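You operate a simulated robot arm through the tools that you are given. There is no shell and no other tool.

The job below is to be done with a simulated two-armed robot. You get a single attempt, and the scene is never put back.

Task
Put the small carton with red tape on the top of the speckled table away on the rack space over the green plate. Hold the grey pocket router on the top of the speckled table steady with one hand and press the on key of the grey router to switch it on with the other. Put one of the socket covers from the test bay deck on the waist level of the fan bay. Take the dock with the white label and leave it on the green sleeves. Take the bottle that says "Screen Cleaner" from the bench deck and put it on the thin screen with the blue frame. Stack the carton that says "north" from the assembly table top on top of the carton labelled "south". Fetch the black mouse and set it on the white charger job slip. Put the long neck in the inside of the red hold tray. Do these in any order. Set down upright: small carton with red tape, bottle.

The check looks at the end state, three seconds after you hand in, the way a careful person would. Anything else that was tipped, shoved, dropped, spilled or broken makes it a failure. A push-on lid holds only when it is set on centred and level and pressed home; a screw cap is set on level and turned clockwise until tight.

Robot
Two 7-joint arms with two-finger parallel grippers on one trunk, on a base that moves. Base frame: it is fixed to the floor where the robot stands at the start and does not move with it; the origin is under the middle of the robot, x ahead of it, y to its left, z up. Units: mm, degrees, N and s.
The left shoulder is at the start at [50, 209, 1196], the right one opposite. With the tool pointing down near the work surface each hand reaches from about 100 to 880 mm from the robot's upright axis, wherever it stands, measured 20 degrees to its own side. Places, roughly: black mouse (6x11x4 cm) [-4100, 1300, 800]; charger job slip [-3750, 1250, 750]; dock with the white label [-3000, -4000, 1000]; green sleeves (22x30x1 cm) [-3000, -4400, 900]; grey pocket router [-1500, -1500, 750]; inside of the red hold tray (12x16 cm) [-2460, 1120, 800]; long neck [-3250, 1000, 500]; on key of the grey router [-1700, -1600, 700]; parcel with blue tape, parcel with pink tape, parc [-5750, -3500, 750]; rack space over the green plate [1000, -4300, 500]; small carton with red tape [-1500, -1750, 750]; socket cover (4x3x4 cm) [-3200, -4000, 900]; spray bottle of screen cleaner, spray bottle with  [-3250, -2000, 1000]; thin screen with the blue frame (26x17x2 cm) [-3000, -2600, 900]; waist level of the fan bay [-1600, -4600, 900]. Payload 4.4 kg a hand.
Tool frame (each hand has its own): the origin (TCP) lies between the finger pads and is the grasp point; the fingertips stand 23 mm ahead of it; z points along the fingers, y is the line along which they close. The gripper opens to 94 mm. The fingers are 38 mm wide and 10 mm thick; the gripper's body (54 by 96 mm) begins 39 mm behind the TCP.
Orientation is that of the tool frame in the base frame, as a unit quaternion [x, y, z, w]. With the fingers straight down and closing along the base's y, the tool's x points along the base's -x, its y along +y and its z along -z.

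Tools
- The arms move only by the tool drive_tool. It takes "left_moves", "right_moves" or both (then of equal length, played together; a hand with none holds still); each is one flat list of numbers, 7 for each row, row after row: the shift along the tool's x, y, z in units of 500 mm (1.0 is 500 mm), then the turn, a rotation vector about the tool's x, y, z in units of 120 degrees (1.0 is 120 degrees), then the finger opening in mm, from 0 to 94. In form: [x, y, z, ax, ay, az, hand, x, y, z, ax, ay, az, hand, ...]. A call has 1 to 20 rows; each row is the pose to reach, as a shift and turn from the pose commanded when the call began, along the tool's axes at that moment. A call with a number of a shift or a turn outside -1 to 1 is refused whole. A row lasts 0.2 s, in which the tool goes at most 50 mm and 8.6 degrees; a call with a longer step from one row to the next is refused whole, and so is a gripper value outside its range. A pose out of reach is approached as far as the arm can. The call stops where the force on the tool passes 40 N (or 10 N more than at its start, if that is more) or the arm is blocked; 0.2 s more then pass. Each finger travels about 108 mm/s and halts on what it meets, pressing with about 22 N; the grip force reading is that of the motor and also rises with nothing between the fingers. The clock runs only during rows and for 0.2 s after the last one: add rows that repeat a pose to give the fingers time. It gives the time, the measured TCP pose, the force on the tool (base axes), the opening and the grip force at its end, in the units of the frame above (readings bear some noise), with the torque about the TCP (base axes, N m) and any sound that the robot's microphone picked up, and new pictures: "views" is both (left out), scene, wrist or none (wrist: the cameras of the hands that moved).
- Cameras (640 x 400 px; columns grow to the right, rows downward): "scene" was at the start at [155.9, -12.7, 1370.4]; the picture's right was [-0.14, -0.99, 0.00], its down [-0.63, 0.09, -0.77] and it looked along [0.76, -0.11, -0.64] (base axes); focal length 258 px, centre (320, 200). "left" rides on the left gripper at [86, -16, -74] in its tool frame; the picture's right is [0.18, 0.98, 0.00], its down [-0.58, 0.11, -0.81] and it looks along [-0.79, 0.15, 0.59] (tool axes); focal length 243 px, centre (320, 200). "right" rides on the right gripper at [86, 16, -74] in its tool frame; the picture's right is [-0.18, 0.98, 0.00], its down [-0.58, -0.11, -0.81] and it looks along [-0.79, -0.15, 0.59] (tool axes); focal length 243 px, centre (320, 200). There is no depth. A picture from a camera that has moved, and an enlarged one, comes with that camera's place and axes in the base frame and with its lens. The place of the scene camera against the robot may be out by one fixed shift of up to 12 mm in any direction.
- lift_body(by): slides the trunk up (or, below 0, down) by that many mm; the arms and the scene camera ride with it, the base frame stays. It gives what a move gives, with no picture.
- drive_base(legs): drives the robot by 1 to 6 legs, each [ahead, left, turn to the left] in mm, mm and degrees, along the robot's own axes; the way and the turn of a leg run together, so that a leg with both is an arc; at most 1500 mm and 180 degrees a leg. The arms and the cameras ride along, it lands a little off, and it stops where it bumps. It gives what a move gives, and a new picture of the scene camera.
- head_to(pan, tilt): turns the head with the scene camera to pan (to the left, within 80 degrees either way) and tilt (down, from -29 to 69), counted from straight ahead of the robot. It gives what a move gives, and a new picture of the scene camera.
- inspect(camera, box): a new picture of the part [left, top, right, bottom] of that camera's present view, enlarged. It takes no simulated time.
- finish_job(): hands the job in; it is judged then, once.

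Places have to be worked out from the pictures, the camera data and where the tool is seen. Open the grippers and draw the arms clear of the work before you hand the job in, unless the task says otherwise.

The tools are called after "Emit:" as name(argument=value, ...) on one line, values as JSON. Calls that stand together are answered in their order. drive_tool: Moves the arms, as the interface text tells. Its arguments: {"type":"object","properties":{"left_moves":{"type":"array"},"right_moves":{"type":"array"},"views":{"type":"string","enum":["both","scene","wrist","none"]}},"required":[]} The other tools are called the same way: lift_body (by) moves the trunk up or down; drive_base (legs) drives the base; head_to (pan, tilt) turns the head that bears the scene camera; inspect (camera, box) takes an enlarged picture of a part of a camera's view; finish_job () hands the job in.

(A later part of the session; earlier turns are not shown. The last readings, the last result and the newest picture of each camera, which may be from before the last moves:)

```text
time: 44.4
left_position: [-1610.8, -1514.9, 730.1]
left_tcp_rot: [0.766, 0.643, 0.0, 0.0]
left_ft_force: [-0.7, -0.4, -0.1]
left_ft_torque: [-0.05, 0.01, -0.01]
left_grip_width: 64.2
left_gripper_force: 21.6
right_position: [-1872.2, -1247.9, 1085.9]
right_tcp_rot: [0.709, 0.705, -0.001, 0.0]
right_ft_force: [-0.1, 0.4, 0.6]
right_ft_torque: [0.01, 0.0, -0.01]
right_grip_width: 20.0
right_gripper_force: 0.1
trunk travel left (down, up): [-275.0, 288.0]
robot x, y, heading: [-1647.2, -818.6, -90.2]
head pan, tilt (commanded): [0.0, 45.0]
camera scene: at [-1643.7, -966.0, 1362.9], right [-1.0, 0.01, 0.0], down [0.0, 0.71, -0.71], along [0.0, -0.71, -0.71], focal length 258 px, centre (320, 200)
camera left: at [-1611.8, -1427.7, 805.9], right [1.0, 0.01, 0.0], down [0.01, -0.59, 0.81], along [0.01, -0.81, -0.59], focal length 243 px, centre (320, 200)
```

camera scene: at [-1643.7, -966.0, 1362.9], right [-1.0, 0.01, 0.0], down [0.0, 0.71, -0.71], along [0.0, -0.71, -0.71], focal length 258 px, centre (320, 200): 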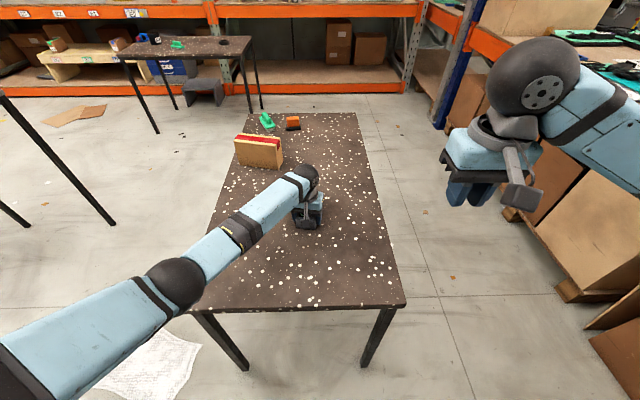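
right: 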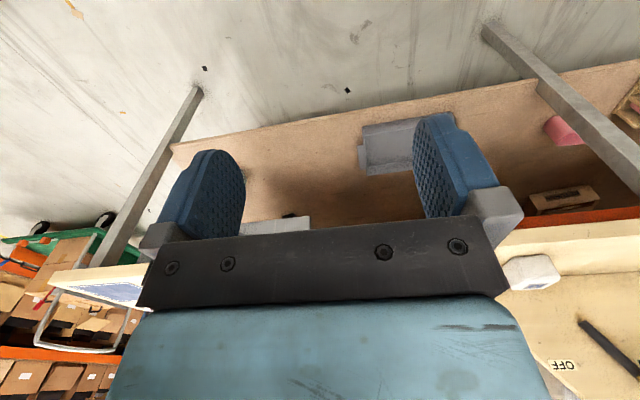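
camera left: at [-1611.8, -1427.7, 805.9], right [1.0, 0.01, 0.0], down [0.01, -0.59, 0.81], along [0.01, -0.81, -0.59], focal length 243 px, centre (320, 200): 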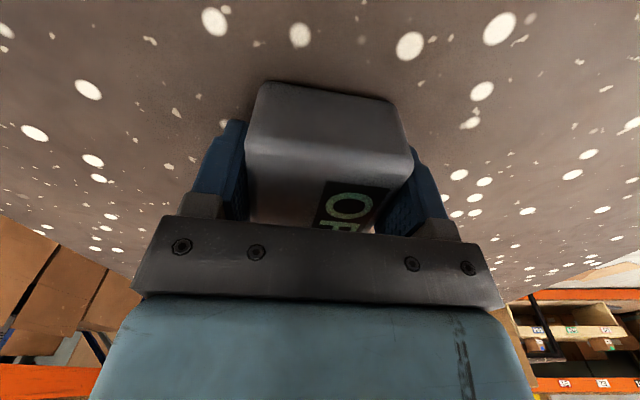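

The router is held (opening 64 mm). Now I close the right hand and bring it west of the key with the fingers tilted 45° toward the key.

Emit:
drive_tool(right_moves=[-0.0754, 0.0209, 0.0565, -0.0468, -0.0041, 0.0099, 10, -0.1508, 0.0418, 0.113, -0.0935, -0.0082, 0.0198, 0, -0.2262, 0.0627, 0.1695, -0.1403, -0.0123, 0.0296, 0, -0.3016, 0.0836, 0.226, -0.187, -0.0164, 0.0395, 0, -0.377, 0.1045, 0.2825, -0.2338, -0.0205, 0.0494, 0, -0.4524, 0.1254, 0.339, -0.2805, -0.0246, 0.0593, 0, -0.5278, 0.1463, 0.3955, -0.3273, -0.0287, 0.0691, 0, -0.603, 0.167, 0.452, -0.374, -0.0328, 0.079, 0, -0.603, 0.167, 0.452, -0.374, -0.0328, 0.079, 0], views="both")

```text
time: 46.4
left_position: [-1610.1, -1515.0, 730.4]
left_tcp_rot: [0.766, 0.643, 0.0, 0.0]
left_ft_force: [-0.2, 1.5, 0.6]
left_ft_torque: [-0.14, 0.08, -0.05]
left_grip_width: 63.9
left_gripper_force: 22.2
right_position: [-1789.8, -1548.1, 858.5]
right_tcp_rot: [0.709, 0.592, 0.245, 0.295]
right_ft_force: [0.3, -0.3, -0.3]
right_ft_torque: [0.0, 0.02, 0.0]
right_grip_width: 0.1
right_gripper_force: 21.4
trunk travel left (down, up): [-275.0, 288.0]
robot x, y, heading: [-1646.5, -813.9, -90.2]
head pan, tilt (commanded): [0.0, 45.0]
camera scene: at [-1643.9, -965.7, 1362.9], right [-1.0, 0.01, 0.0], down [0.0, 0.71, -0.71], along [0.0, -0.71, -0.71], focal length 258 px, centre (320, 200)
camera right: at [-1815.3, -1456.1, 923.4], right [0.65, -0.3, 0.7], down [-0.74, -0.46, 0.49], along [0.17, -0.84, -0.52], focal length 243 px, centre (320, 200)
```

scene: 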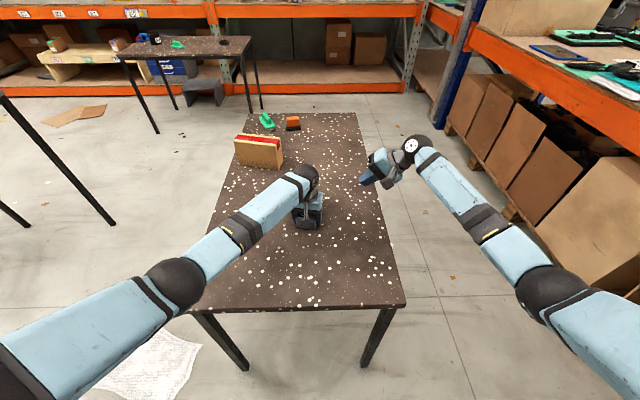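
right: 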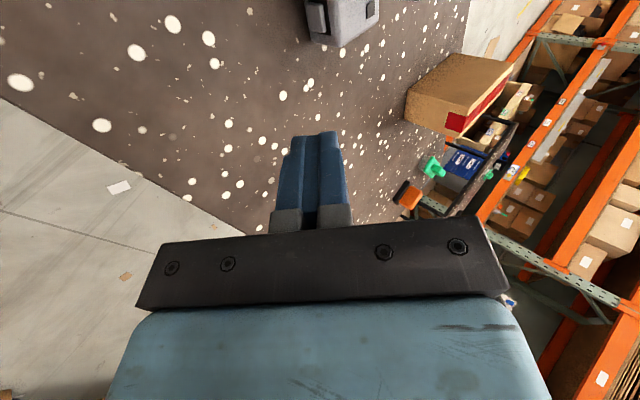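

The wrist camera confirms the key near (-1657,-1565,724). I move the right hand to a standoff about 17 mm west of the key.

Emit:
drive_tool(right_moves=[0, -0.01, 0.076, 0, 0, 0, 0, -0.001, -0.02, 0.152, 0, 0, 0, 0, -0.001, -0.03, 0.228, 0, 0, 0, 0, -0.002, -0.0406, 0.3036, 0, 0, 0, 0], views="both")

```text
time: 47.4
left_position: [-1610.5, -1513.8, 729.7]
left_tcp_rot: [0.766, 0.643, 0.0, 0.0]
left_ft_force: [0.4, 0.0, 0.2]
left_ft_torque: [-0.06, 0.0, 0.02]
left_grip_width: 63.6
left_gripper_force: 21.6
right_position: [-1694.1, -1569.8, 741.4]
right_tcp_rot: [0.709, 0.593, 0.244, 0.294]
right_ft_force: [0.4, -0.9, 0.3]
right_ft_torque: [0.0, -0.03, -0.01]
right_grip_width: 0.1
right_gripper_force: 21.6
trunk travel left (down, up): [-275.0, 288.0]
robot x, y, heading: [-1646.3, -814.6, -90.4]
head pan, tilt (commanded): [0.0, 45.0]
camera scene: at [-1643.1, -966.1, 1362.9], right [-1.0, 0.01, 0.0], down [0.0, 0.71, -0.71], along [0.0, -0.71, -0.71], focal length 258 px, centre (320, 200)
camera right: at [-1720.2, -1477.9, 806.0], right [0.65, -0.3, 0.69], down [-0.74, -0.46, 0.49], along [0.17, -0.84, -0.52], focal length 243 px, centre (320, 200)
```

scene: 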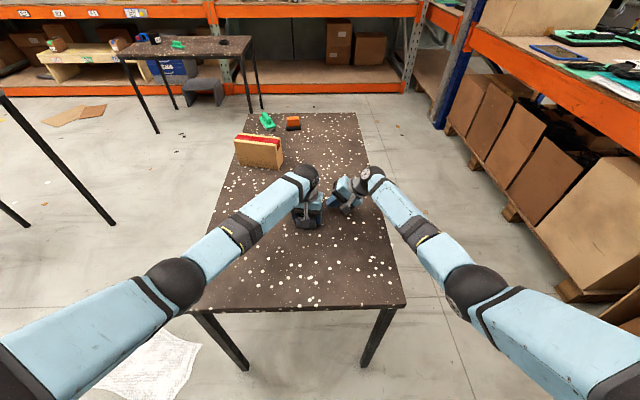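
right: 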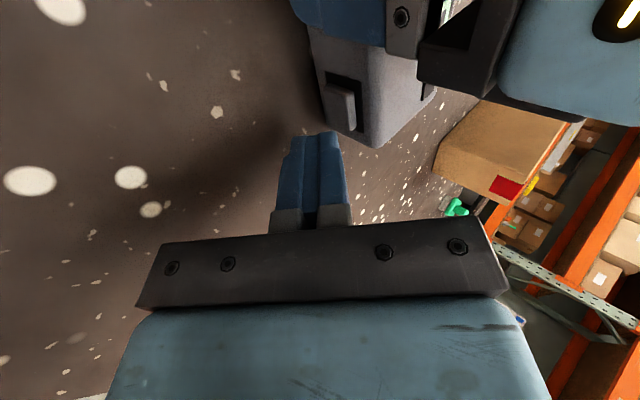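

The fingertip points at the key with about 14 mm to go. I lower 6 mm to key mid-height and push toward +x in small steps.

Emit:
drive_tool(right_moves=[0.008, -0.0085, 0.0085, 0, 0, 0, 0, 0.008, -0.0043, 0.0127, 0, 0, 0, 0, 0.008, -0.0001, 0.0169, 0, 0, 0, 0, 0.008, 0.0041, 0.0211, 0, 0, 0, 0, 0.008, 0.0083, 0.0253, 0, 0, 0, 0], views="both")

```text
time: 48.6
left_position: [-1609.6, -1515.0, 730.1]
left_tcp_rot: [0.766, 0.643, 0.0, 0.0]
left_ft_force: [-0.3, -0.6, -1.4]
left_ft_torque: [-0.04, 0.0, 0.0]
left_grip_width: 63.9
left_gripper_force: 21.7
right_position: [-1684.5, -1564.1, 735.0]
right_tcp_rot: [0.709, 0.592, 0.245, 0.294]
right_ft_force: [-0.3, 0.3, -0.4]
right_ft_torque: [-0.01, 0.01, -0.04]
right_grip_width: 0.0
right_gripper_force: 22.3
trunk travel left (down, up): [-275.0, 288.0]
robot x, y, heading: [-1646.9, -818.0, -90.3]
head pan, tilt (commanded): [0.0, 45.0]
camera scene: at [-1643.6, -966.0, 1362.9], right [-1.0, 0.01, 0.0], down [0.0, 0.71, -0.71], along [0.0, -0.71, -0.71], focal length 258 px, centre (320, 200)
camera right: at [-1710.0, -1472.9, 798.8], right [0.65, -0.3, 0.69], down [-0.74, -0.46, 0.49], along [0.17, -0.84, -0.52], focal length 243 px, centre (320, 200)
```

scene: 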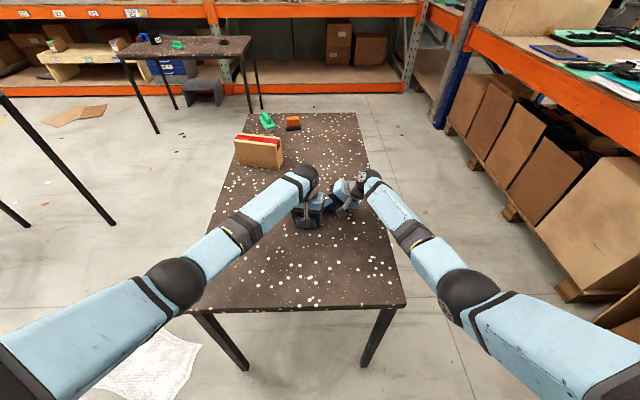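
right: 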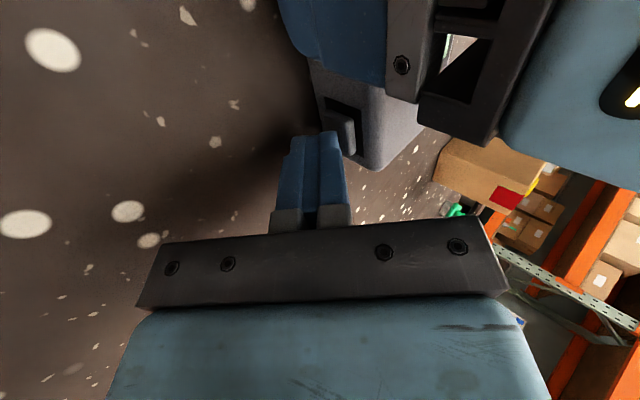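

No contact yet; I continue in 2 mm steps.

Emit:
drive_tool(right_moves=[0, 0.0028, 0.0028, 0, 0, 0, 0, 0, 0.0057, 0.0057, 0, 0, 0, 0, 0, 0.0085, 0.0085, 0, 0, 0, 0], views="wrist")

```text
time: 49.4
left_position: [-1609.8, -1514.7, 728.8]
left_tcp_rot: [0.766, 0.643, 0.0, 0.0]
left_ft_force: [2.7, 0.8, 0.6]
left_ft_torque: [-0.03, 0.05, 0.11]
left_grip_width: 63.9
left_gripper_force: 21.6
right_position: [-1679.8, -1565.3, 733.7]
right_tcp_rot: [0.71, 0.593, 0.244, 0.293]
right_ft_force: [-3.1, 0.7, 0.2]
right_ft_torque: [0.01, 0.02, 0.03]
right_grip_width: 0.1
right_gripper_force: 21.4
trunk travel left (down, up): [-275.0, 288.0]
robot x, y, heading: [-1644.8, -814.5, -90.3]
head pan, tilt (commanded): [0.0, 45.0]
camera right: at [-1705.3, -1473.6, 798.3], right [0.65, -0.31, 0.69], down [-0.74, -0.46, 0.49], along [0.17, -0.84, -0.52], focal length 243 px, centre (320, 200)
```

right: 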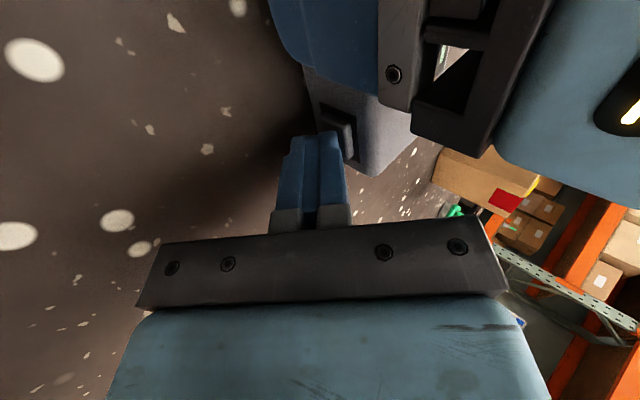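

Contact is made (3 N). I press on a few more millimetres.

Emit:
drive_tool(right_moves=[0, 0.0028, 0.0028, 0, 0, 0, 0, 0, 0.0057, 0.0057, 0, 0, 0, 0], views="wrist")

```text
time: 50.0
left_position: [-1610.0, -1514.2, 730.4]
left_tcp_rot: [0.765, 0.644, 0.0, 0.0]
left_ft_force: [8.6, -1.0, 0.7]
left_ft_torque: [-0.03, 0.02, 0.46]
left_grip_width: 64.0
left_gripper_force: 21.9
right_position: [-1674.8, -1567.8, 734.2]
right_tcp_rot: [0.71, 0.591, 0.244, 0.293]
right_ft_force: [-8.7, 1.7, -0.3]
right_ft_torque: [0.03, 0.07, 0.02]
right_grip_width: 0.0
right_gripper_force: 22.6
trunk travel left (down, up): [-275.0, 288.0]
robot x, y, heading: [-1646.5, -814.0, -90.3]
head pan, tilt (commanded): [0.0, 45.0]
heard: click
camera right: at [-1701.4, -1474.8, 798.0], right [0.65, -0.31, 0.69], down [-0.74, -0.46, 0.49], along [0.16, -0.84, -0.52], focal length 243 px, centre (320, 200)
```

right: 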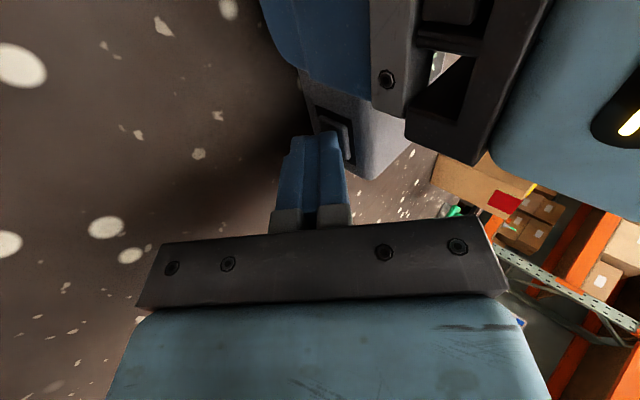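

A click was heard, so the router should be on. I withdraw the right hand west and up and check the display.

Emit:
drive_tool(right_moves=[0, -0.03, -0.03, 0, 0, 0, 0, 0, -0.065, -0.065, 0, 0, 0, 0, 0, -0.1, -0.1, 0, 0, 0, 0, 0, -0.08, -0.165, 0, 0, 0, 0, 0, -0.04, -0.235, 0, 0, 0, 0, 0, 0.0, -0.3, 0, 0, 0, 0], views="both")

```text
time: 51.4
left_position: [-1610.8, -1515.2, 730.5]
left_tcp_rot: [0.766, 0.643, 0.0, 0.0]
left_ft_force: [0.8, 0.7, 0.4]
left_ft_torque: [-0.15, 0.04, 0.01]
left_grip_width: 63.6
left_gripper_force: 21.7
right_position: [-1778.5, -1548.4, 841.6]
right_tcp_rot: [0.71, 0.592, 0.244, 0.294]
right_ft_force: [-0.4, -0.8, -0.7]
right_ft_torque: [-0.03, 0.0, 0.0]
right_grip_width: 0.1
right_gripper_force: 22.3
trunk travel left (down, up): [-275.0, 288.0]
robot x, y, heading: [-1645.1, -819.3, -90.1]
head pan, tilt (commanded): [0.0, 45.0]
camera scene: at [-1643.6, -965.8, 1362.9], right [-1.0, 0.01, 0.0], down [0.0, 0.71, -0.71], along [0.0, -0.71, -0.71], focal length 258 px, centre (320, 200)
camera right: at [-1804.6, -1456.5, 905.6], right [0.65, -0.3, 0.69], down [-0.74, -0.46, 0.49], along [0.17, -0.84, -0.52], focal length 243 px, centre (320, 200)
```

scene: 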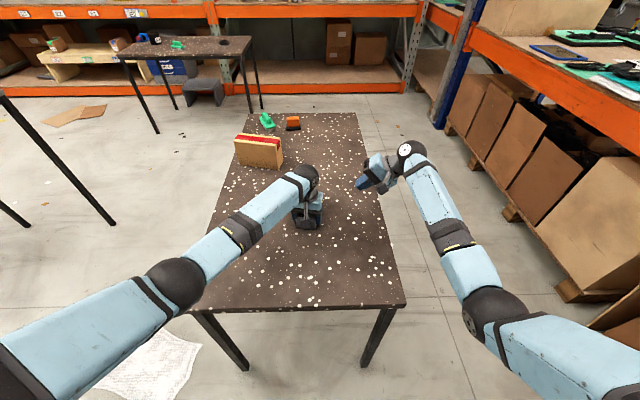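
right: 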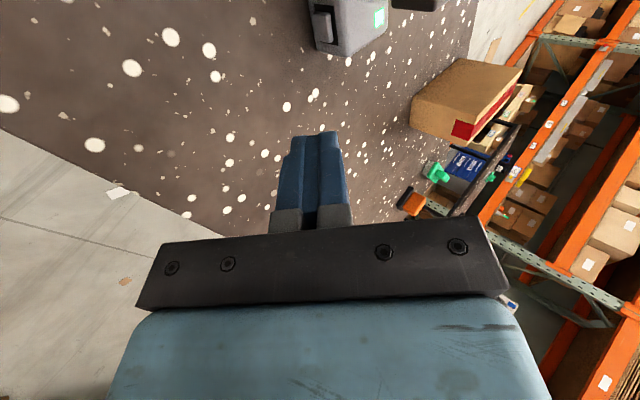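

The router's lamp turned green: it is on. Now I release with the left hand, lift off straight up, and bring both hands back to the tucked pose.

Emit:
drive_tool(left_moves=[0, 0, 0, 0, 0, 0, 80, 0, 0, 0, 0, 0, 0, 94, 0, 0, -0.09, 0, 0, 0, 94, 0, 0, -0.18, 0, 0, 0, 94, 0, 0, -0.27, 0, 0, 0, 94, 0.07, 0.032, -0.32, 0, 0, -0.01, 94, 0.145, 0.064, -0.37, 0, 0, -0.02, 94, 0.22, 0.096, -0.42, 0, 0, -0.03, 94, 0.295, 0.128, -0.47, 0, 0, -0.04, 80, 0.37, 0.16, -0.52, 0, 0, -0.05, 60, 0.445, 0.192, -0.57, 0, 0, -0.06, 40, 0.52, 0.224, -0.62, 0, 0, -0.07, 20, 0.587, 0.254, -0.674, 0, 0, -0.081, 20], right_moves=[0, 0, 0, 0, 0, 0, 0, 0, 0, 0, 0, 0, 0, 0, 0.056, 0.014, -0.055, 0.037, 0.003, -0.008, 0, 0.111, 0.028, -0.11, 0.075, 0.0066, -0.016, 0, 0.167, 0.043, -0.166, 0.112, 0.01, -0.024, 0, 0.222, 0.057, -0.221, 0.15, 0.013, -0.032, 0, 0.278, 0.071, -0.277, 0.187, 0.0164, -0.04, 0, 0.334, 0.085, -0.332, 0.224, 0.02, -0.047, 10, 0.389, 0.099, -0.387, 0.262, 0.023, -0.055, 20, 0.445, 0.114, -0.442, 0.3, 0.026, -0.063, 20, 0.5, 0.128, -0.498, 0.337, 0.03, -0.071, 20, 0.556, 0.142, -0.553, 0.374, 0.0328, -0.079, 20, 0.556, 0.142, -0.553, 0.374, 0.0328, -0.079, 20], views="scene")

```text
time: 54.2
left_position: [-1438.0, -1245.7, 1065.4]
left_tcp_rot: [0.709, 0.705, 0.0, 0.0]
left_ft_force: [0.5, -1.4, 0.1]
left_ft_torque: [0.0, -0.02, -0.01]
left_grip_width: 19.9
left_gripper_force: 0.1
right_position: [-1874.6, -1247.2, 1085.9]
right_tcp_rot: [0.709, 0.705, -0.001, -0.001]
right_ft_force: [-0.6, 0.7, 0.3]
right_ft_torque: [-0.03, -0.01, 0.03]
right_grip_width: 20.0
right_gripper_force: 0.1
trunk travel left (down, up): [-275.0, 288.0]
robot x, y, heading: [-1648.0, -820.0, -90.0]
head pan, tilt (commanded): [0.0, 45.0]
camera scene: at [-1643.7, -965.6, 1362.9], right [-1.0, 0.01, 0.0], down [0.0, 0.71, -0.71], along [0.0, -0.71, -0.71], focal length 258 px, centre (320, 200)
```

scene: 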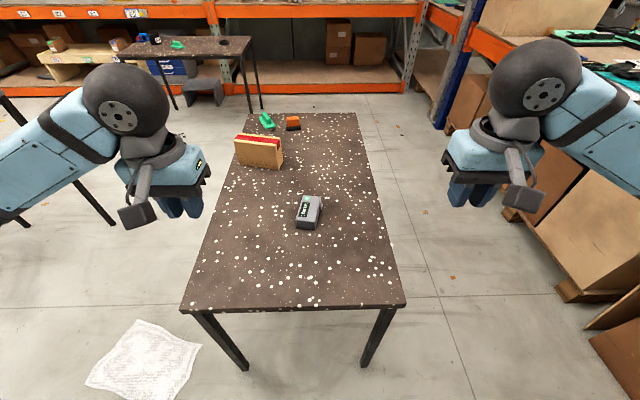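

The router is on and untouched otherwise. Next I turn to face the west rack (heading 180) and drive into the aisle toward the spray bottles.

Emit:
drive_base(legs=[[0, 0, -90], [580, 0, 0]])

Emit:
head_to(pan=40, tilt=35)

```text
time: 61.2
left_position: [-2630.7, -1083.5, 1065.0]
left_tcp_rot: [1.0, 0.029, 0.0, -0.001]
left_ft_force: [0.2, 0.4, -1.4]
left_ft_torque: [0.02, 0.0, -0.02]
left_grip_width: 20.0
left_gripper_force: 0.1
right_position: [-2659.4, -648.0, 1085.4]
right_tcp_rot: [1.0, 0.029, 0.0, 0.0]
right_ft_force: [-0.5, 0.8, -0.1]
right_ft_torque: [0.0, -0.01, -0.04]
right_grip_width: 20.1
right_gripper_force: 0.1
trunk travel left (down, up): [-275.0, 288.0]
robot x, y, heading: [-2210.9, -847.2, -176.6]
head pan, tilt (commanded): [0.0, 45.0]
camera scene: at [-2359.2, -856.7, 1362.9], right [-0.06, 1.0, 0.0], down [0.71, 0.04, -0.71], along [-0.71, -0.04, -0.71], focal length 258 px, centre (320, 200)
```

scene: 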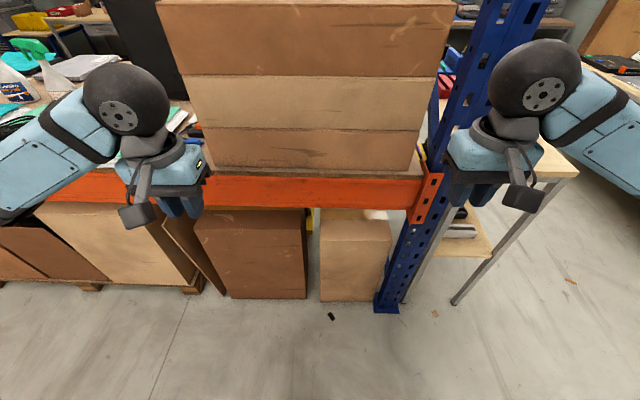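

```text
time: 62.2
left_position: [-2630.1, -1082.7, 1066.5]
left_tcp_rot: [1.0, 0.029, 0.0, 0.0]
left_ft_force: [1.2, 0.8, 0.2]
left_ft_torque: [0.01, -0.01, 0.01]
left_grip_width: 20.4
left_gripper_force: 0.0
right_position: [-2661.4, -649.1, 1085.9]
right_tcp_rot: [1.0, 0.029, -0.002, 0.0]
right_ft_force: [0.4, -0.4, 0.6]
right_ft_torque: [0.01, 0.01, -0.01]
right_grip_width: 20.1
right_gripper_force: 0.1
trunk travel left (down, up): [-275.0, 288.0]
robot x, y, heading: [-2218.9, -847.0, -176.9]
head pan, tilt (commanded): [40.0, 35.0]
camera scene: at [-2341.8, -912.3, 1377.7], right [-0.69, 0.73, 0.0], down [0.42, 0.39, -0.82], along [-0.6, -0.56, -0.57], focal length 258 px, centre (320, 200)
```

scene: 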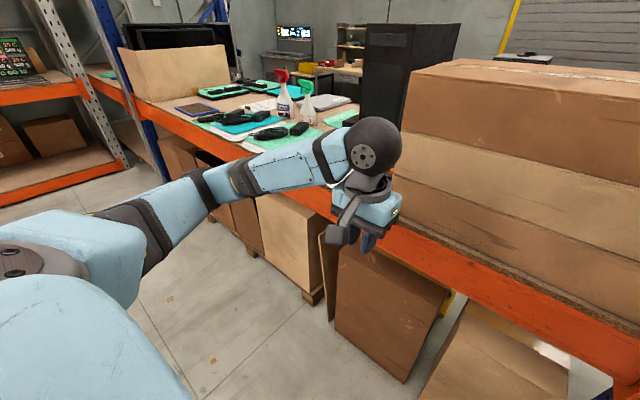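

The rack deck is at z≈900 with its front near x≈-2920; the red-headed bottle stands near (-3347,-2133) and the blue-framed screen near (-3059,-2729). I drive sideways down the aisle to face the bottles.

Emit:
drive_base(legs=[[0, 0, -3.1], [60, 1150, 0]])

Emit:
head_to(pan=10, tilt=30)

Emit:
inspect(camera="scene", box=[200, 60, 480, 230])

```text
time: 73.0
left_position: [-2736.9, -2180.5, 1065.9]
left_tcp_rot: [1.0, -0.023, 0.0, 0.0]
left_ft_force: [0.0, -0.4, -0.3]
left_ft_torque: [-0.02, 0.03, -0.01]
left_grip_width: 19.9
left_gripper_force: 0.1
right_position: [-2721.2, -1746.2, 1085.9]
right_tcp_rot: [1.0, -0.022, 0.001, 0.0]
right_ft_force: [-0.1, -0.3, 0.3]
right_ft_torque: [0.01, -0.01, 0.0]
right_grip_width: 20.2
right_gripper_force: 0.1
trunk travel left (down, up): [-275.0, 288.0]
robot x, y, heading: [-2296.5, -1992.1, 177.6]
head pan, tilt (commanded): [40.0, 35.0]
camera scene: at [-2432.5, -2041.1, 1377.7], right [-0.61, 0.79, 0.0], down [0.46, 0.35, -0.82], along [-0.65, -0.5, -0.57], focal length 258 px, centre (320, 200)
```

scene: 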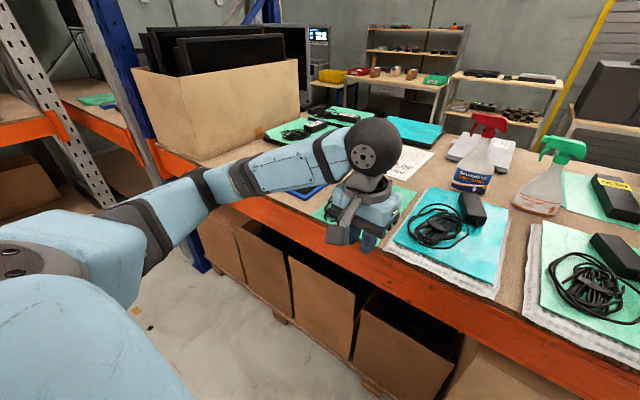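

```text
time: 73.9
left_position: [-2737.8, -2181.8, 1065.1]
left_tcp_rot: [1.0, -0.022, 0.0, 0.0]
left_ft_force: [0.1, -0.4, -0.4]
left_ft_torque: [0.0, -0.01, -0.03]
left_grip_width: 19.8
left_gripper_force: 0.1
right_position: [-2721.1, -1746.4, 1086.9]
right_tcp_rot: [1.0, -0.023, -0.001, -0.001]
right_ft_force: [0.4, 0.1, 0.3]
right_ft_torque: [-0.02, 0.0, 0.0]
right_grip_width: 19.9
right_gripper_force: 0.0
trunk travel left (down, up): [-275.0, 288.0]
robot x, y, heading: [-2303.1, -1989.5, 177.6]
head pan, tilt (commanded): [10.0, 30.0]
camera scene: at [-2452.3, -1999.4, 1385.5], right [-0.13, 0.99, 0.0], down [0.5, 0.07, -0.87], along [-0.86, -0.11, -0.5], focal length 258 px, centre (320, 200)
```

scene: 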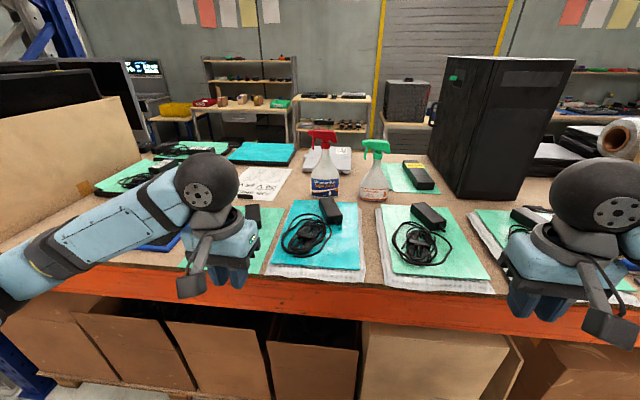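

```text
2.29 times, centred on (340, 145) of scene
camera zoom: at [-2452.3, -1999.4, 1385.5], right [-0.13, 0.99, 0.0], down [0.5, 0.07, -0.87], along [-0.86, -0.11, -0.5], focal length 590 px, centre (274, 326)
```

zoom: 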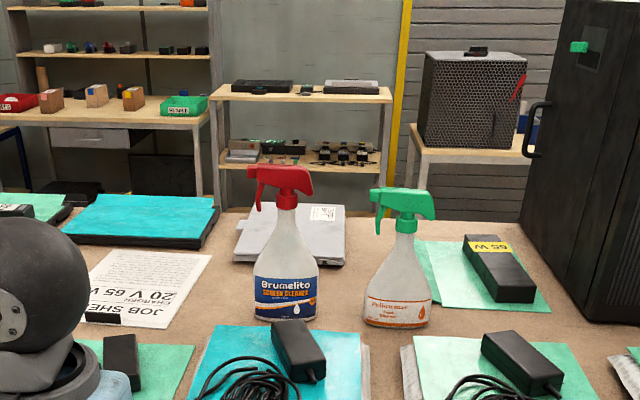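

Emit:
inspect(camera="scene", box=[295, 120, 405, 210])

Emit:
head_to(pan=50, tilt=40)

```text
4.44 times, centred on (350, 165) of scene
camera zoom: at [-2452.3, -1999.4, 1385.5], right [-0.13, 0.99, 0.0], down [0.5, 0.07, -0.87], along [-0.86, -0.11, -0.5], focal length 1146 px, centre (187, 356)
```

zoom: 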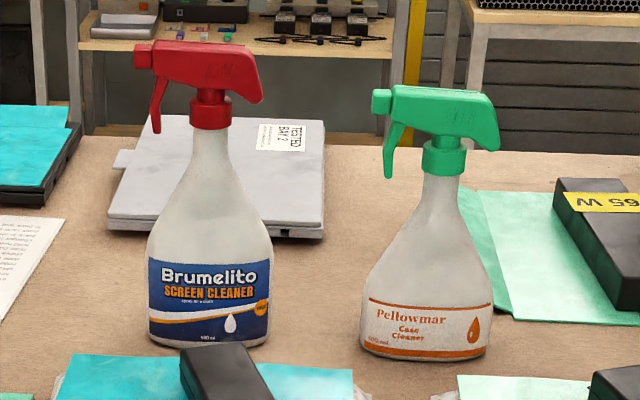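

```text
time: 75.0
left_position: [-2736.8, -2182.4, 1065.6]
left_tcp_rot: [1.0, -0.023, 0.0, 0.001]
left_ft_force: [-0.2, -0.1, 0.6]
left_ft_torque: [-0.01, -0.01, 0.01]
left_grip_width: 19.8
left_gripper_force: 0.1
right_position: [-2721.0, -1746.1, 1085.7]
right_tcp_rot: [1.0, -0.023, -0.001, 0.0]
right_ft_force: [-0.3, -1.0, -0.3]
right_ft_torque: [-0.02, 0.01, 0.03]
right_grip_width: 19.9
right_gripper_force: 0.0
trunk travel left (down, up): [-275.0, 288.0]
robot x, y, heading: [-2299.9, -1995.9, 177.6]
head pan, tilt (commanded): [50.0, 40.0]
camera scene: at [-2420.2, -2050.1, 1370.2], right [-0.74, 0.68, 0.0], down [0.44, 0.47, -0.77], along [-0.52, -0.56, -0.64], focal length 258 px, centre (320, 200)
```

scene: 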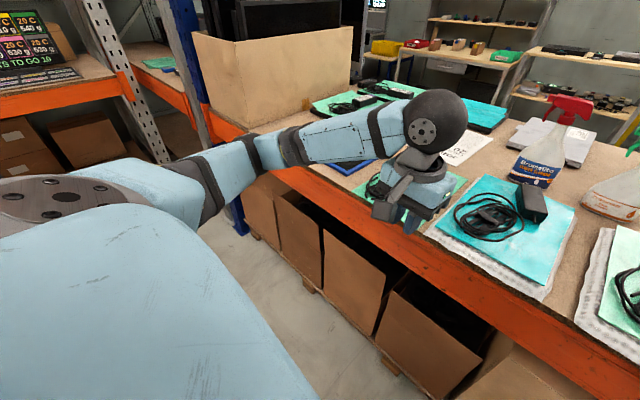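

The red-headed bottle reads "SCREEN CLEANER" (the green one is a case cleaner). Its body is too wide for the gripper, so I'll grip the neck with a horizontal hand. I first drive closer to the rack.

Emit:
drive_base(legs=[[165, -30, 2.4]])

Emit:
head_to(pan=8, tilt=35)

```text
time: 76.5
left_position: [-2894.3, -2164.2, 1064.5]
left_tcp_rot: [1.0, -0.003, 0.001, -0.001]
left_ft_force: [-0.4, 0.4, 0.7]
left_ft_torque: [-0.01, 0.0, -0.01]
left_grip_width: 20.1
left_gripper_force: 0.0
right_position: [-2895.4, -1728.2, 1086.2]
right_tcp_rot: [1.0, -0.004, 0.0, 0.0]
right_ft_force: [-0.4, 0.1, -0.5]
right_ft_torque: [0.04, 0.03, 0.01]
right_grip_width: 20.3
right_gripper_force: 0.0
trunk travel left (down, up): [-275.0, 288.0]
robot x, y, heading: [-2463.5, -1958.1, 179.7]
head pan, tilt (commanded): [50.0, 40.0]
camera scene: at [-2582.3, -2020.3, 1370.1], right [-0.76, 0.65, 0.0], down [0.42, 0.49, -0.77], along [-0.5, -0.58, -0.64], focal length 258 px, centre (320, 200)
```

scene: 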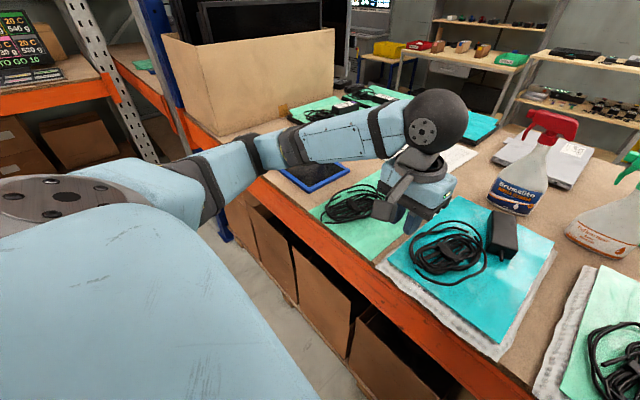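

```text
time: 77.5
left_position: [-2892.6, -2163.6, 1065.0]
left_tcp_rot: [1.0, -0.003, 0.0, 0.0]
left_ft_force: [-0.1, 0.1, 0.3]
left_ft_torque: [-0.01, -0.02, -0.01]
left_grip_width: 20.1
left_gripper_force: 0.0
right_position: [-2894.4, -1728.0, 1084.8]
right_tcp_rot: [1.0, -0.004, 0.0, -0.001]
right_ft_force: [0.9, -0.2, 0.0]
right_ft_torque: [0.02, 0.01, -0.02]
right_grip_width: 20.1
right_gripper_force: 0.1
trunk travel left (down, up): [-275.0, 288.0]
robot x, y, heading: [-2461.9, -1958.1, 179.6]
head pan, tilt (commanded): [8.0, 35.0]
camera scene: at [-2613.7, -1967.4, 1377.7], right [-0.13, 0.99, 0.0], down [0.57, 0.08, -0.82], along [-0.81, -0.11, -0.57], focal length 258 px, centre (320, 200)
```

scene: 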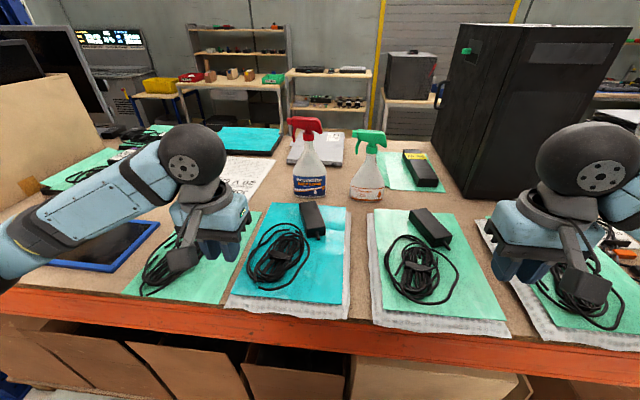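

Emit:
inspect(camera="scene", box=[260, 105, 400, 215])

Emit:
inspect(camera="scene", box=[0, 120, 260, 300])

```text
3.64 times, centred on (330, 160) of scene
camera zoom: at [-2613.7, -1967.4, 1377.7], right [-0.13, 0.99, 0.0], down [0.57, 0.08, -0.82], along [-0.81, -0.11, -0.57], focal length 938 px, centre (284, 346)
```

zoom: 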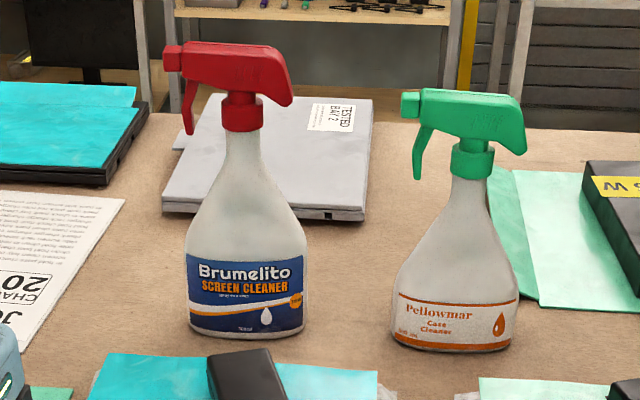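

```text
2.22 times, centred on (130, 210) of scene
camera zoom: at [-2613.7, -1967.4, 1377.7], right [-0.13, 0.99, 0.0], down [0.57, 0.08, -0.82], along [-0.81, -0.11, -0.57], focal length 573 px, centre (742, 178)
```

zoom: 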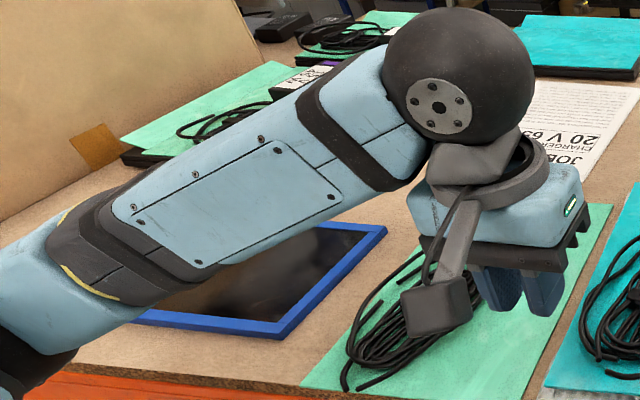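

The bottle is oval, about 250 mm tall; its neck sits near (-3313,-2087) with grip height z≈1076. I pitch the left hand to horizontal while moving it to a pre-grasp in front of the neck.

Emit:
drive_tool(left_moves=[-0.05, -0.0128, -0.0018, 0, -0.0625, 0, 30, -0.1, -0.0257, -0.0037, 0, -0.125, 0, 40, -0.15, -0.0385, -0.0055, 0, -0.1875, 0, 50, -0.2, -0.0513, -0.0073, 0, -0.25, 0, 60, -0.25, -0.0642, -0.0092, 0, -0.3125, 0, 64, -0.3, -0.077, -0.011, 0, -0.375, 0, 64, -0.35, -0.0898, -0.0128, 0, -0.4375, 0, 64, -0.4, -0.1027, -0.0147, 0, -0.5, 0, 64, -0.45, -0.1155, -0.0165, 0, -0.5625, 0, 64, -0.5, -0.1283, -0.0183, 0, -0.625, 0, 64, -0.55, -0.1412, -0.0202, 0, -0.6875, 0, 64, -0.6, -0.154, -0.022, 0, -0.75, 0, 64, -0.6, -0.154, -0.022, 0, -0.75, 0, 64], views="both")

```text
time: 80.3
left_position: [-3189.4, -2085.1, 1090.5]
left_tcp_rot: [-0.701, 0.001, 0.713, 0.005]
left_ft_force: [5.4, -0.6, 20.5]
left_ft_torque: [0.32, -2.29, -0.21]
left_grip_width: 64.0
left_gripper_force: 0.1
right_position: [-2892.6, -1728.4, 1087.1]
right_tcp_rot: [1.0, -0.003, -0.002, 0.0]
right_ft_force: [-0.1, -0.3, 0.6]
right_ft_torque: [0.0, 0.02, -0.03]
right_grip_width: 19.7
right_gripper_force: 0.1
trunk travel left (down, up): [-275.0, 288.0]
robot x, y, heading: [-2465.3, -1955.0, 179.3]
head pan, tilt (commanded): [8.0, 35.0]
stopped in row 13 (left hand): the force on the tool passed its limit at 47 N (the readings are from after the stop); the commanded pose is now the measured one
camera scene: at [-2610.6, -1967.6, 1378.2], right [-0.13, 0.99, 0.0], down [0.57, 0.08, -0.82], along [-0.81, -0.11, -0.57], focal length 258 px, centre (320, 200)
camera left: at [-3115.7, -2069.0, 1002.5], right [-0.01, -0.98, -0.19], down [0.82, -0.12, 0.57], along [-0.58, -0.15, 0.8], focal length 243 px, centre (320, 200)
```

scene: 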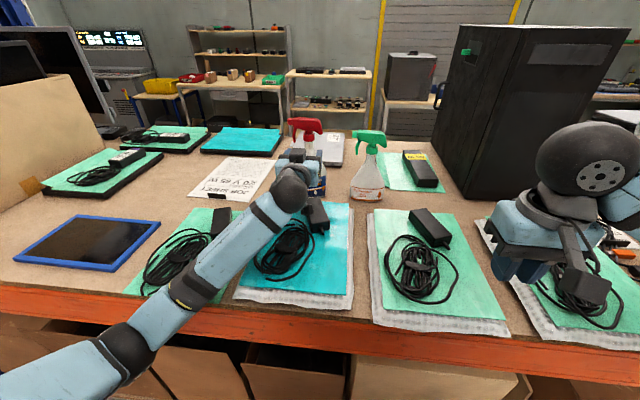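
left: 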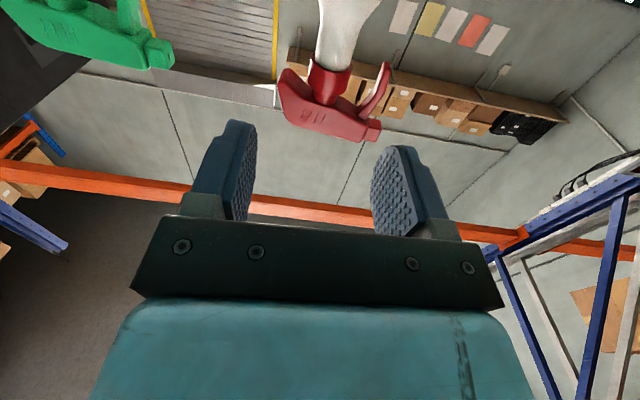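

The hand stopped: the camera bracket under the horizontal hand touched something below (likely the adaptor) with a mostly vertical force. I raise the hand straight up at once and check the adaptor.

Emit:
drive_tool(left_moves=[-0.04, 0, 0, 0, 0, 0, 64, -0.1, 0, 0, 0, 0, 0, 64, -0.16, 0, -0.02, 0, 0, 0, 64], views="both")

Emit:
inspect(camera="scene", box=[200, 110, 400, 310])

```text
time: 81.1
left_position: [-3183.4, -2086.0, 1163.1]
left_tcp_rot: [-0.704, 0.002, 0.71, 0.003]
left_ft_force: [-0.1, 0.3, -0.3]
left_ft_torque: [0.01, -0.02, 0.0]
left_grip_width: 64.1
left_gripper_force: 0.1
right_position: [-2893.7, -1728.2, 1085.5]
right_tcp_rot: [1.0, -0.004, 0.0, 0.0]
right_ft_force: [0.1, 0.8, -0.9]
right_ft_torque: [-0.03, -0.02, -0.02]
right_grip_width: 19.9
right_gripper_force: 0.2
trunk travel left (down, up): [-275.0, 288.0]
robot x, y, heading: [-2464.7, -1956.4, 179.7]
head pan, tilt (commanded): [8.0, 35.0]
camera scene: at [-2613.1, -1967.2, 1377.7], right [-0.13, 0.99, 0.0], down [0.57, 0.08, -0.82], along [-0.81, -0.11, -0.57], focal length 258 px, centre (320, 200)
camera left: at [-3109.1, -2070.0, 1076.5], right [-0.01, -0.98, -0.19], down [0.81, -0.12, 0.57], along [-0.59, -0.15, 0.8], focal length 243 px, centre (320, 200)
```

scene: 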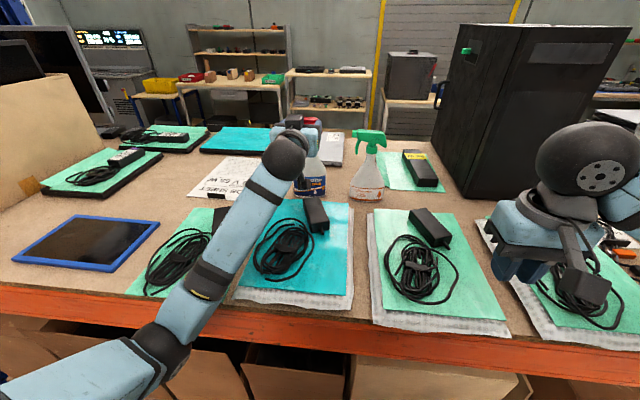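
left: 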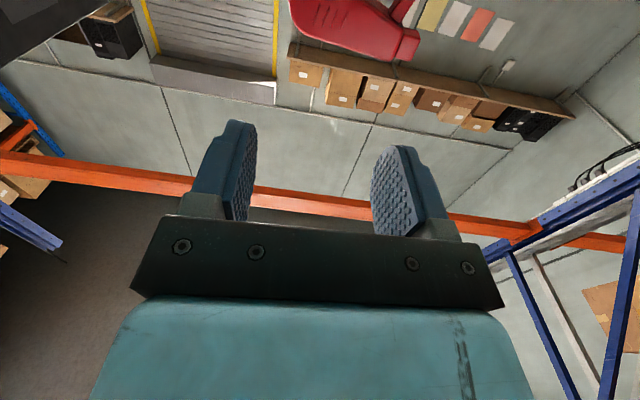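

```text
2.00 times, centred on (300, 210) of scene
camera zoom: at [-2613.1, -1967.2, 1377.7], right [-0.13, 0.99, 0.0], down [0.57, 0.08, -0.82], along [-0.81, -0.11, -0.57], focal length 516 px, centre (360, 180)
```

zoom: 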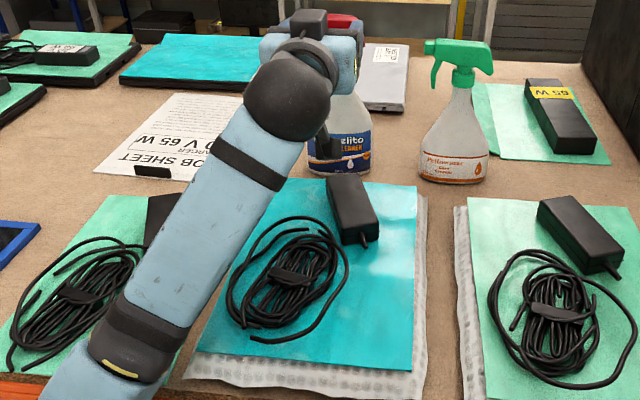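

Comparing with the earlier picture from the same camera pose, the charger (adaptor with its cable) has slid about 20–25 mm away from me. I'll put it back first: I pitch the hand down again above the adaptor.

Emit:
drive_tool(left_moves=[0.0, -0.008, -0.0095, 0, 0.0625, 0, 80, 0.0, -0.016, -0.019, 0, 0.125, 0, 80, 0.0, -0.024, -0.0285, 0, 0.1875, 0, 80, 0.018, -0.032, -0.038, 0, 0.25, 0, 80, 0.036, -0.04, -0.0475, 0, 0.3125, 0, 80, 0.054, -0.048, -0.057, 0, 0.375, 0, 80, 0.07, -0.056, -0.0665, 0, 0.4375, 0, 80, 0.086, -0.064, -0.076, 0, 0.5, 0, 80, 0.1, -0.072, -0.0855, 0, 0.5625, 0, 80, 0.115, -0.08, -0.095, 0, 0.625, 0, 80, 0.13, -0.088, -0.105, 0, 0.6875, 0, 80, 0.146, -0.092, -0.114, 0, 0.75, 0, 80], views="both")

```text
time: 83.7
left_position: [-3226.5, -2026.1, 1016.7]
left_tcp_rot: [1.0, -0.005, -0.004, -0.003]
left_ft_force: [0.5, 1.4, -0.4]
left_ft_torque: [-0.03, -0.04, 0.0]
left_grip_width: 80.2
left_gripper_force: 0.0
left hand out of reach, approached as far as the arm can: row 9, 10, 11, 12
right_position: [-2893.0, -1727.3, 1085.5]
right_tcp_rot: [1.0, -0.003, 0.0, 0.001]
right_ft_force: [-1.0, -0.3, 0.8]
right_ft_torque: [-0.01, 0.04, -0.03]
right_grip_width: 19.8
right_gripper_force: 0.0
trunk travel left (down, up): [-275.0, 288.0]
robot x, y, heading: [-2463.8, -1955.7, 179.6]
head pan, tilt (commanded): [8.0, 35.0]
camera scene: at [-2613.8, -1966.9, 1377.6], right [-0.13, 0.99, 0.0], down [0.57, 0.08, -0.82], along [-0.81, -0.11, -0.57], focal length 258 px, centre (320, 200)
camera left: at [-3139.1, -2011.5, 1091.9], right [0.17, -0.98, -0.01], down [-0.57, -0.11, 0.81], along [-0.8, -0.14, -0.58], focal length 243 px, centre (320, 200)
```

scene: 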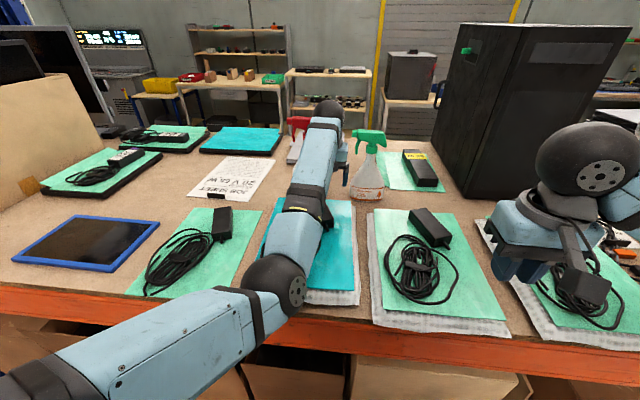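
left: 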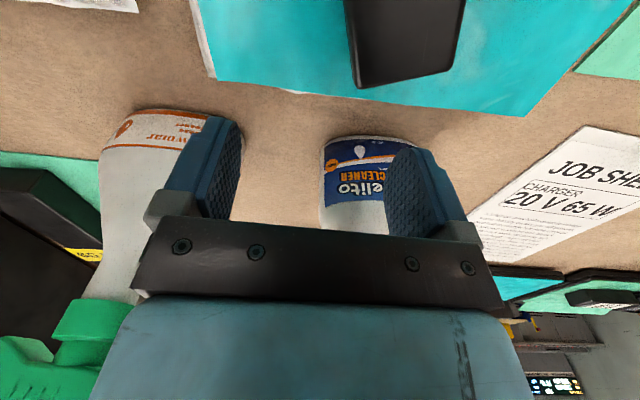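

The arm could not follow the last rows and ended at (-3226,-2026,1016), in front of the bottles but touching nothing. I command a raised pose to draw it up and back.

Emit:
drive_tool(left_moves=[0, 0, -0.06, 0, 0, 0, 80, 0, 0, -0.12, 0, 0, 0, 80], views="both")

```text
time: 84.3
left_position: [-3247.7, -2024.6, 1067.1]
left_tcp_rot: [1.0, -0.004, -0.005, -0.002]
left_ft_force: [0.2, 0.0, -0.2]
left_ft_torque: [0.03, 0.02, -0.02]
left_grip_width: 80.2
left_gripper_force: 0.2
left hand out of reach, approached as far as the arm can: row 1, 2
right_position: [-2893.9, -1728.8, 1086.0]
right_tcp_rot: [1.0, -0.003, -0.001, 0.0]
right_ft_force: [-0.2, -0.5, 0.0]
right_ft_torque: [-0.01, 0.01, 0.0]
right_grip_width: 20.1
right_gripper_force: 0.0
trunk travel left (down, up): [-275.0, 288.0]
robot x, y, heading: [-2459.9, -1959.6, 179.6]
head pan, tilt (commanded): [8.0, 35.0]
camera scene: at [-2612.9, -1967.4, 1377.7], right [-0.13, 0.99, 0.0], down [0.57, 0.08, -0.82], along [-0.81, -0.11, -0.57], focal length 258 px, centre (320, 200)
camera left: at [-3160.2, -2011.0, 1142.3], right [0.18, -0.98, -0.01], down [-0.57, -0.11, 0.81], along [-0.8, -0.14, -0.58], focal length 243 px, centre (320, 200)
```

scene: 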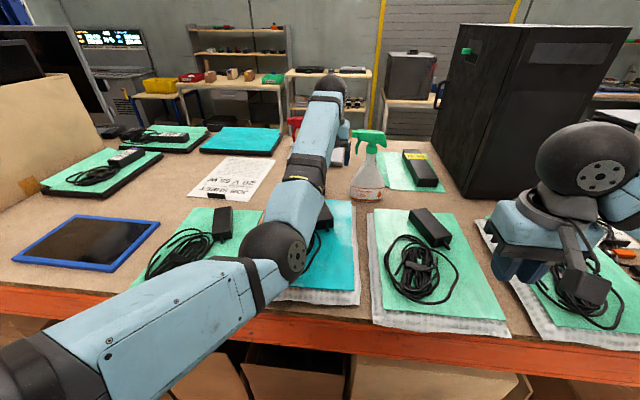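
left: 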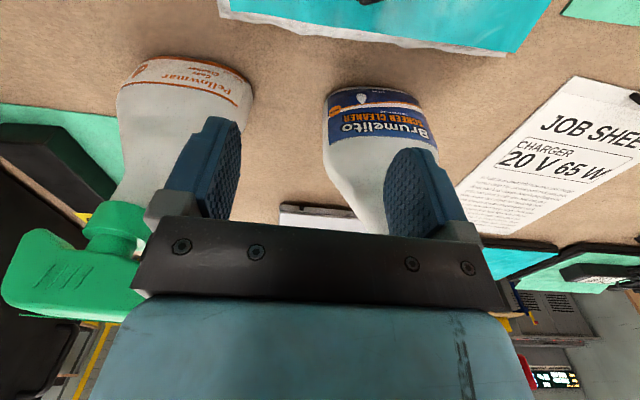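

The arm sits on a joint limit in this posture. I undo it by pitching the hand back up toward forward, which should let it come back away from the bottle.

Emit:
drive_tool(left_moves=[0, 0, 0, 0, -0.06, 0, 80, 0, 0, 0, 0, -0.12, 0, 80, 0, 0, 0, 0, -0.18, 0, 80, 0, 0, 0, 0, -0.24, 0, 80, 0, 0, 0, 0, -0.3, 0, 80], views="both")

```text
time: 85.5
left_position: [-3250.5, -2032.3, 1074.2]
left_tcp_rot: [0.948, 0.001, -0.318, 0.001]
left_ft_force: [-0.6, -0.3, -0.6]
left_ft_torque: [0.01, 0.0, -0.02]
left_grip_width: 80.0
left_gripper_force: 0.0
right_position: [-2894.6, -1728.5, 1086.2]
right_tcp_rot: [1.0, -0.003, -0.001, 0.0]
right_ft_force: [0.3, 0.4, -0.8]
right_ft_torque: [0.01, 0.01, 0.03]
right_grip_width: 20.2
right_gripper_force: 0.1
trunk travel left (down, up): [-275.0, 288.0]
robot x, y, heading: [-2458.5, -1950.9, 179.9]
head pan, tilt (commanded): [8.0, 35.0]
camera scene: at [-2613.2, -1967.7, 1377.8], right [-0.13, 0.99, 0.0], down [0.57, 0.08, -0.82], along [-0.81, -0.11, -0.57], focal length 258 px, centre (320, 200)
camera left: at [-3137.4, -2017.8, 1082.4], right [0.15, -0.98, -0.11], down [0.02, -0.11, 0.99], along [-0.99, -0.15, 0.01], focal length 243 px, centre (320, 200)
```

scene: 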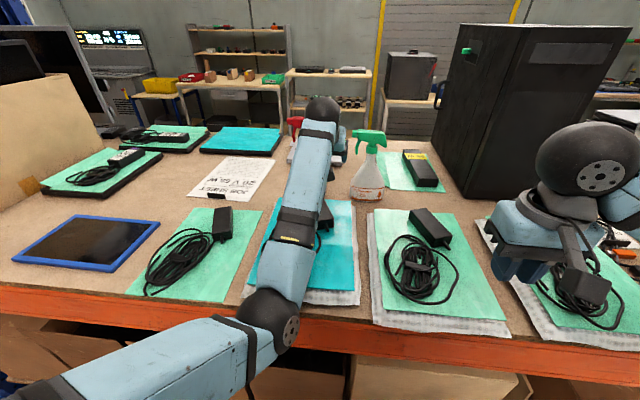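
left: 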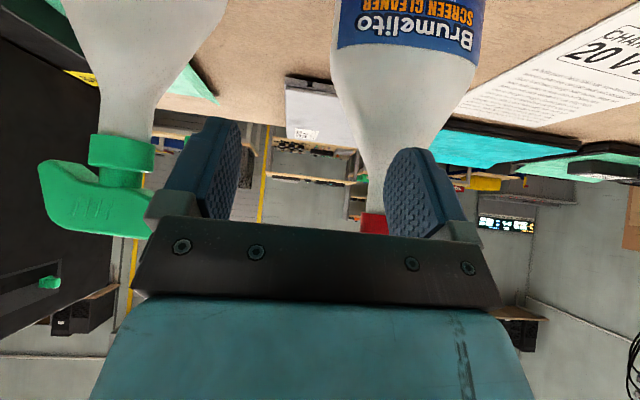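

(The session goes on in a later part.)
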